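You operate a simulated robot arm through the tools that you are given. There is no shell and no other tool. Be economical: measure what you need, move in short steps, check, and stop when the job is done.

Carry out the task below with a simulated robot arm. There is one attempt and no reset: what you move stays moved.

TASK
Close the tray of the tinting machine.
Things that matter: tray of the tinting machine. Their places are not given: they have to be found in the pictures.

It is judged by the outcome, as a careful person would: the job done as asked, and still so three seconds after it is handed in. It fails if anything else is knocked over, pushed out of place, dropped, spilled or broken.

THE ROBOT
A 6-joint arm with a two-finger parallel gripper, fixed in place. Base frame: the origin is at the foot of the arm, x ahead of it, y to its left, z up; the work surface is at about z = 5. Lengths are in mm, angles in rad, forces in N, time in s.
With the tool pointing down near the work surface it reaches from about 180 to 460 mm from the base axis. Its first joint turns from -1.222 to 1.222 rad. Payload 1.9 kg.
Tool frame: the origin (TCP) lies between the finger pads and is the grasp point; the fingertips stand 23 mm ahead of it; z points along the fingers, y is the line along which they close. The gripper opens to 94 mm. The fingers are 38 mm wide and 10 mm thick; the gripper's body (54 by 96 mm) begins 39 mm behind the TCP.
Orientation is that of the tool frame in the base frame, as a unit quaternion [x, y, z, w]. With the fingers straight down and closing along the base's y, the tool's x points along the base's -x, its y along +y and its z along -z.

THE INTERFACE
- The arm moves only by the tool play_rows. Its argument "rows" is text: rows parted by semicolons, each of 7 numbers parted by spaces: the shift along the base's x, y, z in mm, then the turn, a rotation vector about the base's x, y, z in rad, then the gripper command, from -1 (shut) to 1 (fully open), values between in proportion. In form: dx dy dz ax ay az hand; .... A call has 1 to 12 rows; each row is the pose to reach, as a shift and turn from the pose commanded when the call began. A row lasts 0.2 s, in which the tool goes at most 50 mm and 0.15 rad; a call with a longer step from one row to the next is refused whole, and so is a gripper value outside its range. A pose out of reach is approached as far as the arm can. The call stops where the force on the tool passes 40 N (or 10 N more than at its start, if that is more) or the arm is blocked; 0.2 s more then pass. The fingers move at their own pace (about 108 mm/s each) and stop on an object; they squeeze with about 28 N. The grip force told is the motor's: it shows also when the fingers shut on nothing. Time passes only in rows, and 0.2 s behind the last, so rows that repeat a pose let the fingers close. It gives the time, the measured TCP pose, the force on the tool (base axes), the opening and the grip force at its end, in the units of the frame above (readings bear some noise).
- Cameras (640 x 400 px; columns grow to the right, rows downward): "scene" is fixed at [78.5, 334.5, 438.2]; the picture's right is [-0.49, -0.87, 0.00], its down [-0.38, 0.22, -0.90] and it looks along [0.78, -0.44, -0.44] (base axes); focal length 297 px, centre (320, 200). "wrist" rides on the gripper at [-39, 0, -44] in the tool frame; the picture's right is [0.00, -1.00, 0.00], its down [0.97, 0.00, -0.24] and it looks along [0.24, 0.00, 0.97] (tool axes); focal length 218 px, centre (320, 200).
- get_image(camera): a new picture of that camera. No time passes.
- pixel_to_xyz(camera, pixels): for up to 12 pixels [column, row] of the newest picture of that camera ("zoom" is the newest enlarged one), the place [x, y, z] in the base frame of the surface seen there, good to about 2 mm. No time passes.
- close_up(camera, box): a new picture of the part [left, top, right, bottom] of that camera's present view, enlarged. No time passes.
- close_job(): hands the job in; it is judged then, once.

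Work in short steps. Measure before you move; look again where a grasp or a placing could have gone wrong, and mend it. You have 60 turns and 22 pictures in all, those below and enlarged ones among them. Open the gripper and draw the arm clear of the work before you hand the job in, unless the task says otherwise; then end with one line.

The tools are called after ">>>" as name(argument=value, ...) on one line, values as JSON. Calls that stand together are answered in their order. play_rows: Moves the arm, as the interface text tells. Its arguments: {"type":"object","properties":{"rows":{"type":"string"}},"required":["rows"]} The other tools are called the same way: get_image (camera) takes a picture; pixel_to_xyz (camera, pixels) gives the place of the surface under pixels of a picture; close_up (camera, box) takes an enlarged picture of a part of a camera's view; close_job () hands the job in.

At the start:

```text
clock: 0.0
tcp_pos: [359.5, 1.4, 276.2]
ee_rot: [0.0, 1.0, 0.001, 0.0]
wrist_force: [-1.0, 0.2, -0.5]
opening: 94.1
finger_force: 0.0
```

scene: 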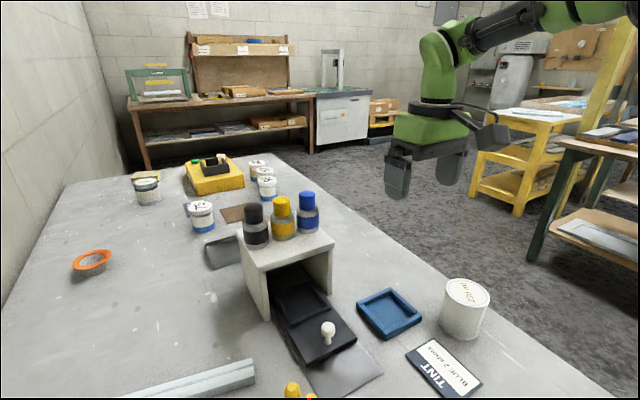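
wrist: 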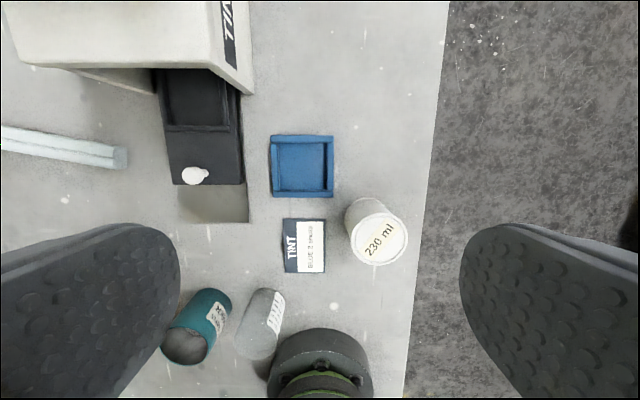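

The tinting machine is the white housing with bottles on top; its black tray sticks out with a white knob at scene (328,330). I measure the tray and surroundings.

>>> close_up(camera="scene", box=[220, 180, 420, 400])

>>> pixel_to_xyz(camera="scene", pixels=[[328, 326], [328, 340], [320, 345], [356, 338], [308, 362], [300, 300], [335, 246], [268, 318], [245, 240], [283, 200], [340, 375], [253, 206]])

>>> pixel_to_xyz(camera="wrist", pixels=[[190, 175], [204, 175], [175, 183], [242, 183], [210, 128], [240, 90], [165, 90], [250, 80], [20, 66], [247, 220], [195, 150], [370, 235]])

```text
1.82 times, centred on (320, 290) of scene
```

zoom: 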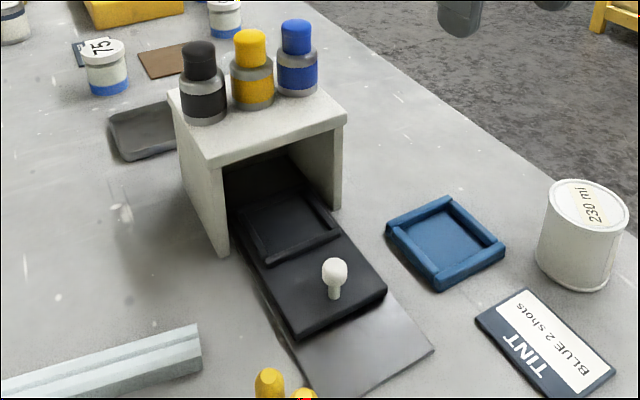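

```text
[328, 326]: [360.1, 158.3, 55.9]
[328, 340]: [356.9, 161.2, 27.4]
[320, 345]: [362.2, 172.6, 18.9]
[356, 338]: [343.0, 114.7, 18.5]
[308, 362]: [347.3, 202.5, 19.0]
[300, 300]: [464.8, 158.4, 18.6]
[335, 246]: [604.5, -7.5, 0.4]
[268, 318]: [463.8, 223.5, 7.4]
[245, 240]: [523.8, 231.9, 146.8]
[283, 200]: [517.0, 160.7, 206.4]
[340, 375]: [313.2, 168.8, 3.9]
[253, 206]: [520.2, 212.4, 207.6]
```

```text
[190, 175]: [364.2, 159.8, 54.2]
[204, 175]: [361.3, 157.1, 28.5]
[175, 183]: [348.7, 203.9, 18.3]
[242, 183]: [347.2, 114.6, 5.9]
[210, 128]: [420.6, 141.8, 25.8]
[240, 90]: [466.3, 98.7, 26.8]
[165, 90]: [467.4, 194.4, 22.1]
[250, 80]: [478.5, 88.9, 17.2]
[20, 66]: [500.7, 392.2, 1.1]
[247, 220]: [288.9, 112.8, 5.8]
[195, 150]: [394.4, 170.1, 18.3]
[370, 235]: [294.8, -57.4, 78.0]
```

The tray's front face is at x≈347, y 110–204, with a knob at (360,158) rising to z≈56. Next I measure the housing opening and the tray's axis.

>>> pixel_to_xyz(camera="zoom", pixels=[[222, 248], [222, 200], [208, 165], [340, 205], [338, 160], [345, 118], [240, 235], [292, 335], [386, 290], [340, 240], [268, 262], [312, 392]])

>>> close_up(camera="wrist", box=[100, 40, 300, 240])

```text
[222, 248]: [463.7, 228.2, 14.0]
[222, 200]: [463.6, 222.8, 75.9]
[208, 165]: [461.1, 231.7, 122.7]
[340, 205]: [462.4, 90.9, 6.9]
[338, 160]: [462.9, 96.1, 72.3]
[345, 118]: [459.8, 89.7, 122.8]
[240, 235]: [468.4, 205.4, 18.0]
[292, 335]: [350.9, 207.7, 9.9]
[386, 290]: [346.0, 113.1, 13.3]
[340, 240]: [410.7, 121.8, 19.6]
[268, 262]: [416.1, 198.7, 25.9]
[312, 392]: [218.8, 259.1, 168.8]
```

```text
2.00 times, centred on (200, 140) of wrist
```

zoom: 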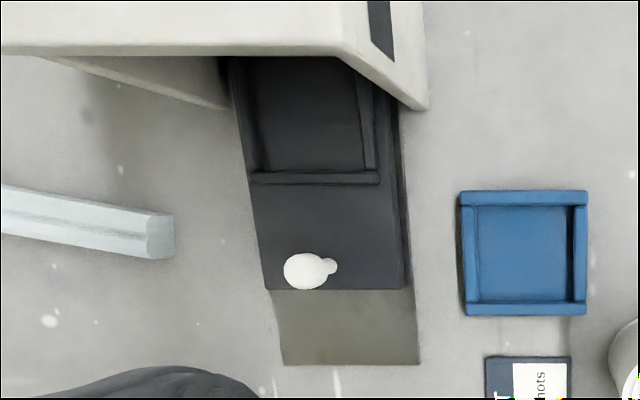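

Housing front is at x≈462, opening y 96–223, roof from z≈122; the tray slides along +x. I check the tall yellow object near scene (310,395) and the bottles in the wrist view before moving.

>>> pixel_to_xyz(camera="scene", pixels=[[291, 388], [310, 397], [285, 396], [466, 290], [240, 372], [330, 322], [328, 334]])

>>> pixel_to_xyz(camera="wrist", pixels=[[210, 300], [185, 348], [265, 305], [255, 345], [170, 350], [285, 222]])

>>> play_rows(rows="-15 30 0 0 0 0 -1; -30 70 0 0 0 0 -1; -45 110 0 0 0 0 -1; -60 157 0 0 0 0 -1; -60 157 0 0 0 0 -1")

>>> get_image(camera="wrist")

```text
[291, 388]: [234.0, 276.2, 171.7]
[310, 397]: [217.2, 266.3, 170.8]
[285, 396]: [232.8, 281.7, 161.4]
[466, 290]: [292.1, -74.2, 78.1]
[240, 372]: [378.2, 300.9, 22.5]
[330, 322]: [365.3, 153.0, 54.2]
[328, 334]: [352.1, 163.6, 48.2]
```

```text
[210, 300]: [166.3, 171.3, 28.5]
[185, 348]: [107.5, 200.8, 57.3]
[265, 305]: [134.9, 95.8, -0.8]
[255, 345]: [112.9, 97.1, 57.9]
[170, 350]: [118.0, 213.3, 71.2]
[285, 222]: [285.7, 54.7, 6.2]
```

```text
clock: 1.2
tcp_pos: [298.4, 158.8, 272.1]
ee_rot: [-0.001, 1.0, 0.0, -0.001]
wrist_force: [-0.1, -0.4, 1.1]
opening: 0.0
finger_force: 28.1
```

```text
17 pictures are left
```

wrist: 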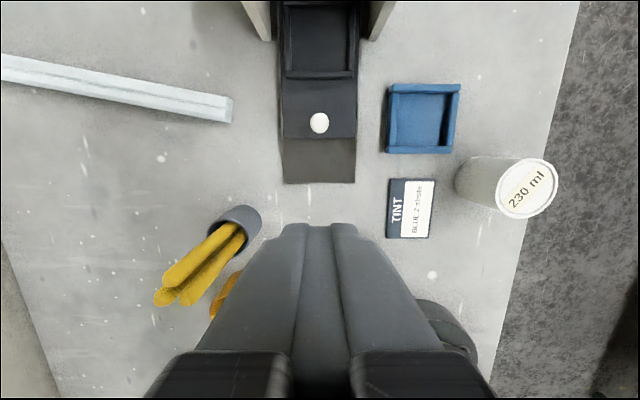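

The knob is at wrist (319,122), in line with the fingers. A pot with yellow sticks stands left at (235,225), clear. I tilt the fingers forward by 0.9 rad at height, moving back a bit.

>>> pixel_to_xyz(camera="wrist", pixels=[[319, 122], [255, 230], [245, 230], [165, 298], [180, 290], [205, 225], [230, 298], [318, 182]])

>>> play_rows(rows="0 0 0 0 -0.14 0 -1; 0 0 0 0 -0.28 0 -1; 0 0 0 0 -0.42 0 -1; 0 0 0 0 -0.56 0 -1; 0 0 0 0 -0.7 0 -1; 0 0 0 0 -0.8 0 -1; 0 0 0 0 -0.9 0 -1; 0 0 0 0 -0.9 0 -1")

>>> get_image(camera="scene")

```text
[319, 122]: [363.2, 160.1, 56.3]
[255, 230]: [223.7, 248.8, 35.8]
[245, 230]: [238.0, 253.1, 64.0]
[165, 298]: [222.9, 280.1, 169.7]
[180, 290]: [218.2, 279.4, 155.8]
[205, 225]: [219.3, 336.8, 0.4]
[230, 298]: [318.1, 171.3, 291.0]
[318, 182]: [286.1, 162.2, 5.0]
```

```text
clock: 3.0
tcp_pos: [298.2, 157.6, 273.7]
ee_rot: [0.0, 0.901, 0.0, 0.435]
wrist_force: [0.2, 0.5, 0.1]
opening: 0.1
finger_force: 28.4
```

```text
16 pictures are left
```

scene: 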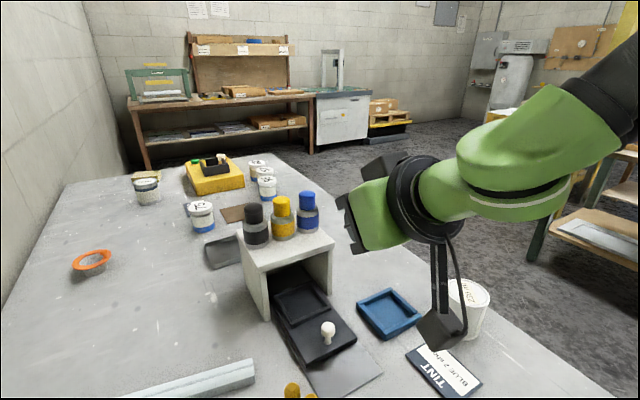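

An attachment hangs under the wrist at scene (440,335), so I measure it before descending.

>>> pixel_to_xyz(camera="scene", pixels=[[440, 335], [425, 325], [440, 346], [464, 335], [440, 270], [415, 200], [375, 165], [345, 205], [355, 250]])

>>> close_up(camera="scene", box=[320, 120, 520, 370])

```text
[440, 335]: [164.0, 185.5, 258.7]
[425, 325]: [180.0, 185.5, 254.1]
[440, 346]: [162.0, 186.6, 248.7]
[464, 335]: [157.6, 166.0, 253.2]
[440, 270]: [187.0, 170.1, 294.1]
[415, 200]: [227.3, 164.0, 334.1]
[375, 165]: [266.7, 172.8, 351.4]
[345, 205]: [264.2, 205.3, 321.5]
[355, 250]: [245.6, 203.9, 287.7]
```

```text
1.60 times, centred on (420, 245) of scene
```

zoom: 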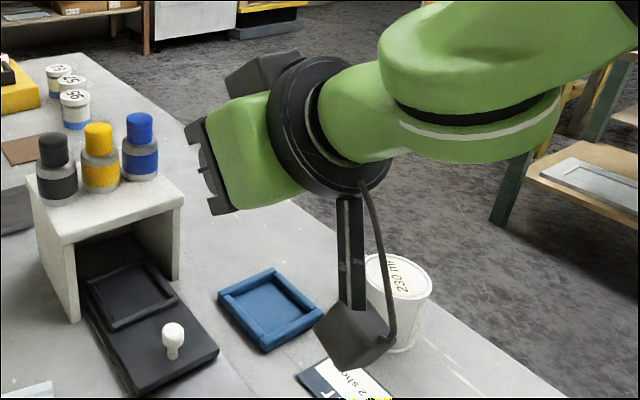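

The attachment would hang ~30 mm below the TCP at this tilt, and might meet the cup near (135,190). I use a shallower tilt (0.3) for the start and increase it later, when it has moved clear.

>>> play_rows(rows="3 1 0 0 0.14 0 -1; 6 2 0 0 0.28 0 -1; 10 2 0 0 0.42 0 -1; 12 2 0 0 0.54 0 -1; 14 2 -20 0 0.6 0 -1; 14 2 -60 0 0.6 0 -1; 14 2 -100 0 0.6 0 -1; 14 2 -130 0 0.6 0 -1; 14 2 -130 0 0.6 0 -1")

>>> get_image(camera="scene")

>>> get_image(camera="wrist")

```text
clock: 5.0
tcp_pos: [316.0, 160.0, 144.8]
ee_rot: [-0.001, 0.989, 0.0, 0.15]
wrist_force: [-0.4, 0.5, -0.3]
opening: 0.0
finger_force: 28.1
```

```text
14 pictures are left
```

scene: 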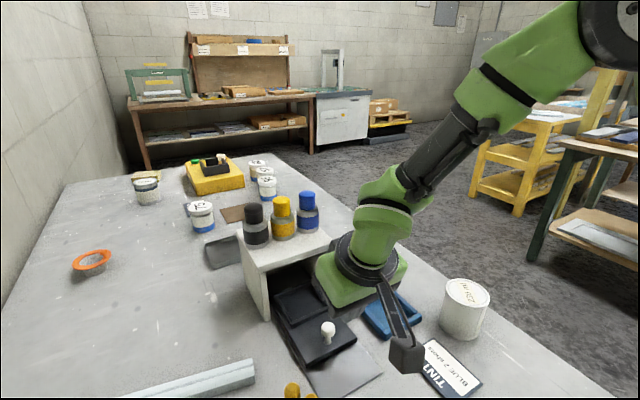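

```text
13 pictures are left
```

wrist: 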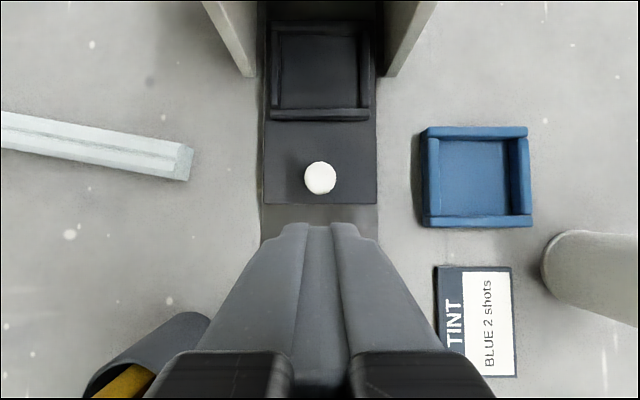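

Aligned with the knob (wrist (320,178), fingers at col 318). Descend to z≈62, just behind the knob.

>>> play_rows(rows="-4 0 -30 0 0 0 -1; -4 0 -60 0 0 0 -1; -4 0 -83 0 0 0 -1; -4 0 -83 0 0 0 -1")

>>> close_up(camera="scene", box=[220, 180, 480, 400])

>>> get_image(camera="wrist")

```text
clock: 6.0
tcp_pos: [306.8, 157.7, 62.0]
ee_rot: [0.0, 0.989, 0.0, 0.149]
wrist_force: [0.0, -0.6, 0.4]
opening: 0.0
finger_force: 27.7
```

```text
1.82 times, centred on (350, 290) of scene
```

zoom: 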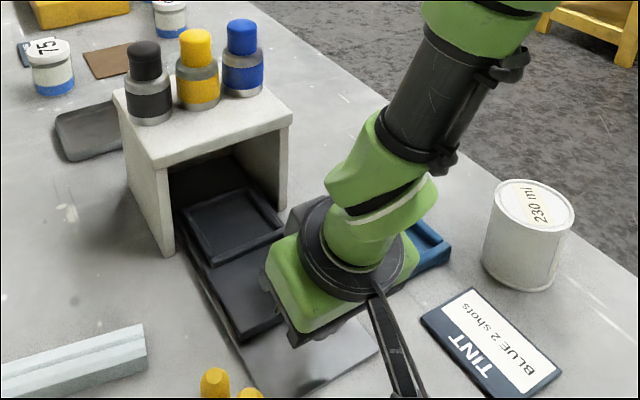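

```text
11 pictures are left
```

wrist: 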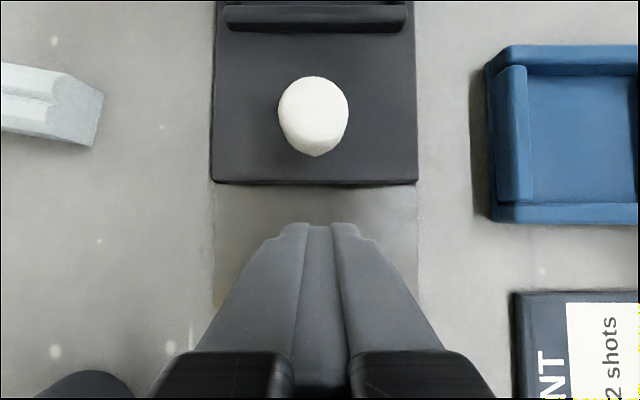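

Fingers are behind the knob at (314,115), with the tray front at row 184. I push slowly along +x.

>>> play_rows(rows="8 1 0 0 0 0 -1; 16 1 0 0 0 0 -1; 22 1 0 0 0 0 -1; 28 1 0 0 0 0 -1; 34 1 0 0 0 0 -1; 40 1 0 0 0 0 -1; 46 1 0 0 0 0 -1; 52 1 0 0 0 0 -1; 58 1 0 0 0 0 -1; 64 1 0 0 0 0 -1")

>>> get_image(camera="wrist")

```text
clock: 8.2
tcp_pos: [374.5, 161.7, 63.9]
ee_rot: [0.0, 0.989, 0.0, 0.149]
wrist_force: [-0.2, 0.5, 0.1]
opening: 0.0
finger_force: 27.8
```

```text
10 pictures are left
```

wrist: 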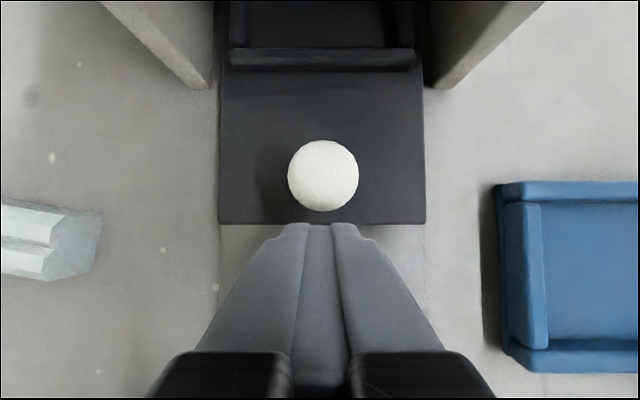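

The tray has moved; I measure where it is now.

>>> pixel_to_xyz(camera="wrist", pixels=[[322, 170], [240, 222], [410, 222], [322, 208], [322, 228], [200, 88], [442, 86]])

```text
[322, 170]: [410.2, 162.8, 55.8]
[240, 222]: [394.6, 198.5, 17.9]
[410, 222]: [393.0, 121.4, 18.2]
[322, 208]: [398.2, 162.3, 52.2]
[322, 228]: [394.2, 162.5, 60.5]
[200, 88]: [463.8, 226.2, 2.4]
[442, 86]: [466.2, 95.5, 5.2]
```

Pushed 47 mm; about 68 mm remain to flush. I continue while tilting the fingers forward, to keep the wrist camera clear of the roof.

>>> play_rows(rows="5 0 -2 0 -0.05 0 -1; 10 0 -4 0 -0.1 0 -1; 15 0 -5 0 -0.15 0 -1; 20 0 -6 0 -0.2 0 -1; 25 0 -7 0 -0.25 0 -1; 30 0 -8 0 -0.3 0 -1; 35 0 -9 0 -0.35 0 -1; 40 0 -9 0 -0.35 0 -1")

>>> get_image(camera="wrist")

>>> close_up(camera="scene", box=[220, 180, 480, 400])

```text
clock: 9.1
tcp_pos: [387.7, 161.5, 55.3]
ee_rot: [-0.002, 0.974, -0.002, 0.228]
wrist_force: [-6.2, 0.3, 0.0]
opening: 0.3
finger_force: 28.0
stopped in row 4: the force on the tool passed its limit (the readings are from after the stop); the commanded pose is now the measured one
```

```text
9 pictures are left
```

wrist: 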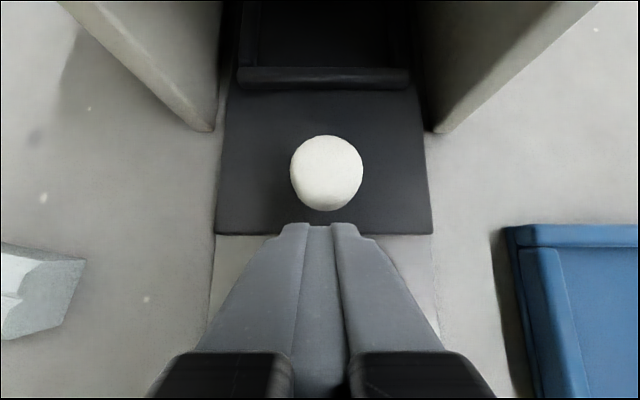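

```text
1.82 times, centred on (350, 290) of scene
```

zoom: 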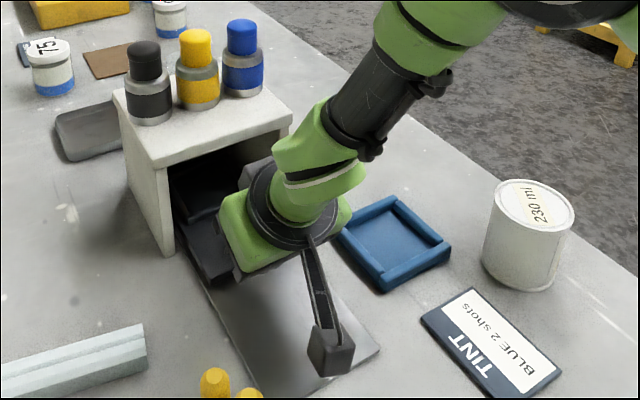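

The push stopped on force. I check how far the tray went.

>>> pixel_to_xyz(camera="wrist", pixels=[[240, 230], [405, 230], [325, 165], [326, 205], [213, 130], [436, 130], [320, 78], [326, 222]])

>>> close_up(camera="wrist", box=[160, 0, 480, 240])

```text
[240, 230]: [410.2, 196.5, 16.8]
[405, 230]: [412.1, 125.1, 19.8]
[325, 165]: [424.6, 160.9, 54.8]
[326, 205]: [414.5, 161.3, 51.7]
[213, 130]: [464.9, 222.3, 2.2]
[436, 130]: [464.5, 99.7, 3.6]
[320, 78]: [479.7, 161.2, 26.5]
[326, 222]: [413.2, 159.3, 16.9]
```

```text
1.67 times, centred on (320, 120) of wrist
```

zoom: 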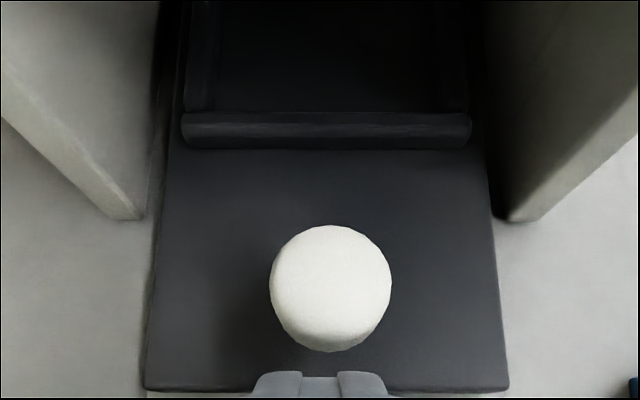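

The tray front is now at x≈411 (64 mm travelled). To tell an end stop from a snag I back off slightly and push again slowly at the same tilt.

>>> play_rows(rows="-4 0 0 0 0 0 -1; -4 0 0 0 0 0 -1; 0 0 0 0 0 0 -1; 2 0 0 0 0 0 -1; 4 0 0 0 0 0 -1; 6 0 0 0 0 0 -1; 8 0 0 0 0 0 -1; 10 0 0 0 0 0 -1")

>>> get_image(camera="wrist")

>>> pixel_to_xyz(camera="wrist", pixels=[[240, 228], [405, 228], [325, 165], [326, 205]])

```text
clock: 10.2
tcp_pos: [387.2, 161.7, 54.7]
ee_rot: [-0.002, 0.974, -0.002, 0.226]
wrist_force: [-9.6, -0.6, 3.7]
opening: 0.2
finger_force: 28.3
stopped in row 5: the force on the tool passed its limit (the readings are from after the stop); the commanded pose is now the measured one
```

```text
6 pictures are left
```

wrist: 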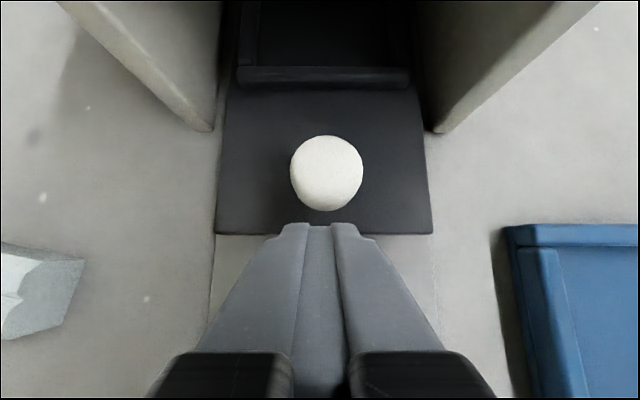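

```text
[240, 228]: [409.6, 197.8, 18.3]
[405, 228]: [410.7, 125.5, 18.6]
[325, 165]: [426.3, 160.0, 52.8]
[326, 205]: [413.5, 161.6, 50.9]
```

It stops firmly at the same place, suggesting an end stop. I back off along −x and look into the housing to confirm nothing is blocking the tray.

>>> play_rows(rows="-15 0 0 0 0 0 -1; -35 0 5 0 0 0 -1; -50 0 15 0 -0.14 0 -1; -60 0 30 0 -0.28 0 -1; -60 0 45 0 -0.42 0 -1; -60 0 55 0 -0.56 0 -1; -60 0 55 0 -0.7 0 -1; -60 0 55 0 -0.8 0 -1")

>>> get_image(camera="wrist")

```text
clock: 12.0
tcp_pos: [328.4, 166.6, 110.6]
ee_rot: [0.001, 0.809, -0.005, 0.588]
wrist_force: [-0.7, 1.0, 0.0]
opening: 0.1
finger_force: 27.9
out of reach, approached as far as the arm can: row 8
```

```text
5 pictures are left
```

wrist: 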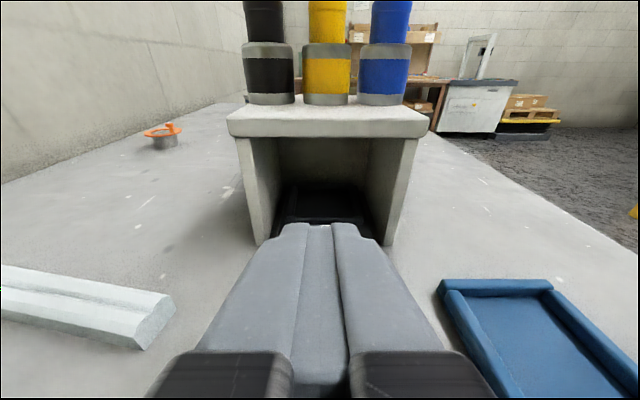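

>>> close_up(camera="wrist", box=[220, 90, 440, 260])

>>> pixel_to_xyz(camera="wrist", pixels=[[320, 150], [320, 175], [300, 188], [320, 195], [345, 190], [320, 217], [370, 215], [320, 205], [285, 215]])

```text
2.35 times, centred on (330, 175) of wrist
```

zoom: 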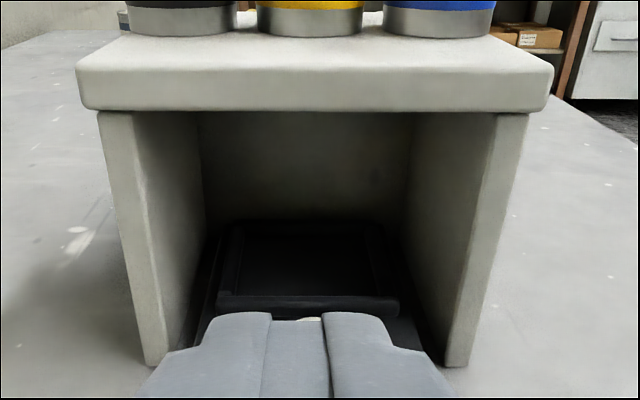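

```text
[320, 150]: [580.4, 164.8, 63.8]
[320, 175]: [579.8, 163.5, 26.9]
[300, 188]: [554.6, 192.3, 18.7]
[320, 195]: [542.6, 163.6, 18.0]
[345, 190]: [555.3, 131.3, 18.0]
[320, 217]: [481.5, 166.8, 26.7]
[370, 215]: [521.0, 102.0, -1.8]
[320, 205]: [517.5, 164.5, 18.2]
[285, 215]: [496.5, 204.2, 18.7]
```

The tray's rear reaches the housing's back wall (x≈580) with nothing in between, so it is fully shut. I raise the arm clear, open the gripper and check the scene.

>>> play_rows(rows="0 0 40 0 0.1 0 -1; -5 0 80 0 0.2 0 -1; -10 0 120 0 0.34 0 -1; -15 -10 150 0 0.48 0 -1; -15 -30 160 0 0.62 0 0; -15 -60 160 0 0.76 0 1; -5 -90 160 0 0.9 0 1; 5 -120 160 0 1.0 0 1; 15 -140 160 0 1.1 0 1; 15 -140 160 0 1.1 0 1")

>>> get_image(camera="scene")

>>> get_image(camera="wrist")

>>> pixel_to_xyz(camera="scene", pixels=[[310, 290], [312, 300], [305, 310], [290, 320]])

```text
clock: 14.2
tcp_pos: [341.3, 27.5, 272.4]
ee_rot: [-0.001, 0.997, -0.003, 0.078]
wrist_force: [-0.1, 0.0, -0.7]
opening: 94.1
finger_force: 0.0
```

```text
3 pictures are left
```

scene: 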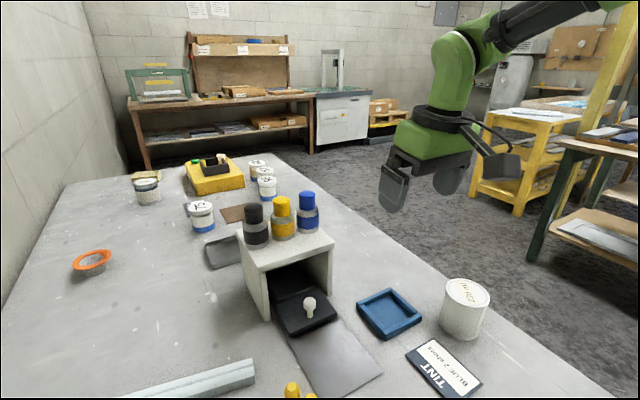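

```text
2 pictures are left
```

wrist: 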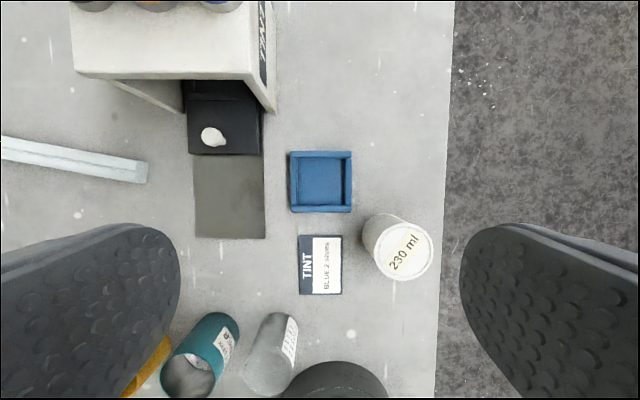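

```text
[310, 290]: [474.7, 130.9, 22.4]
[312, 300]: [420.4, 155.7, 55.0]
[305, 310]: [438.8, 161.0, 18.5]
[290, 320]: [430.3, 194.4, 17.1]
```

The tray has stayed at its end stop, nothing else has moved, and the arm is clear with the gripper open. I hand the job in.

>>> close_job()

```text
The job is handed in.
```

The tinting machine's tray is closed: I pushed it about 64 mm until it stopped firmly at the back of the housing, with its knob end still outside, and nothing else was disturbed.
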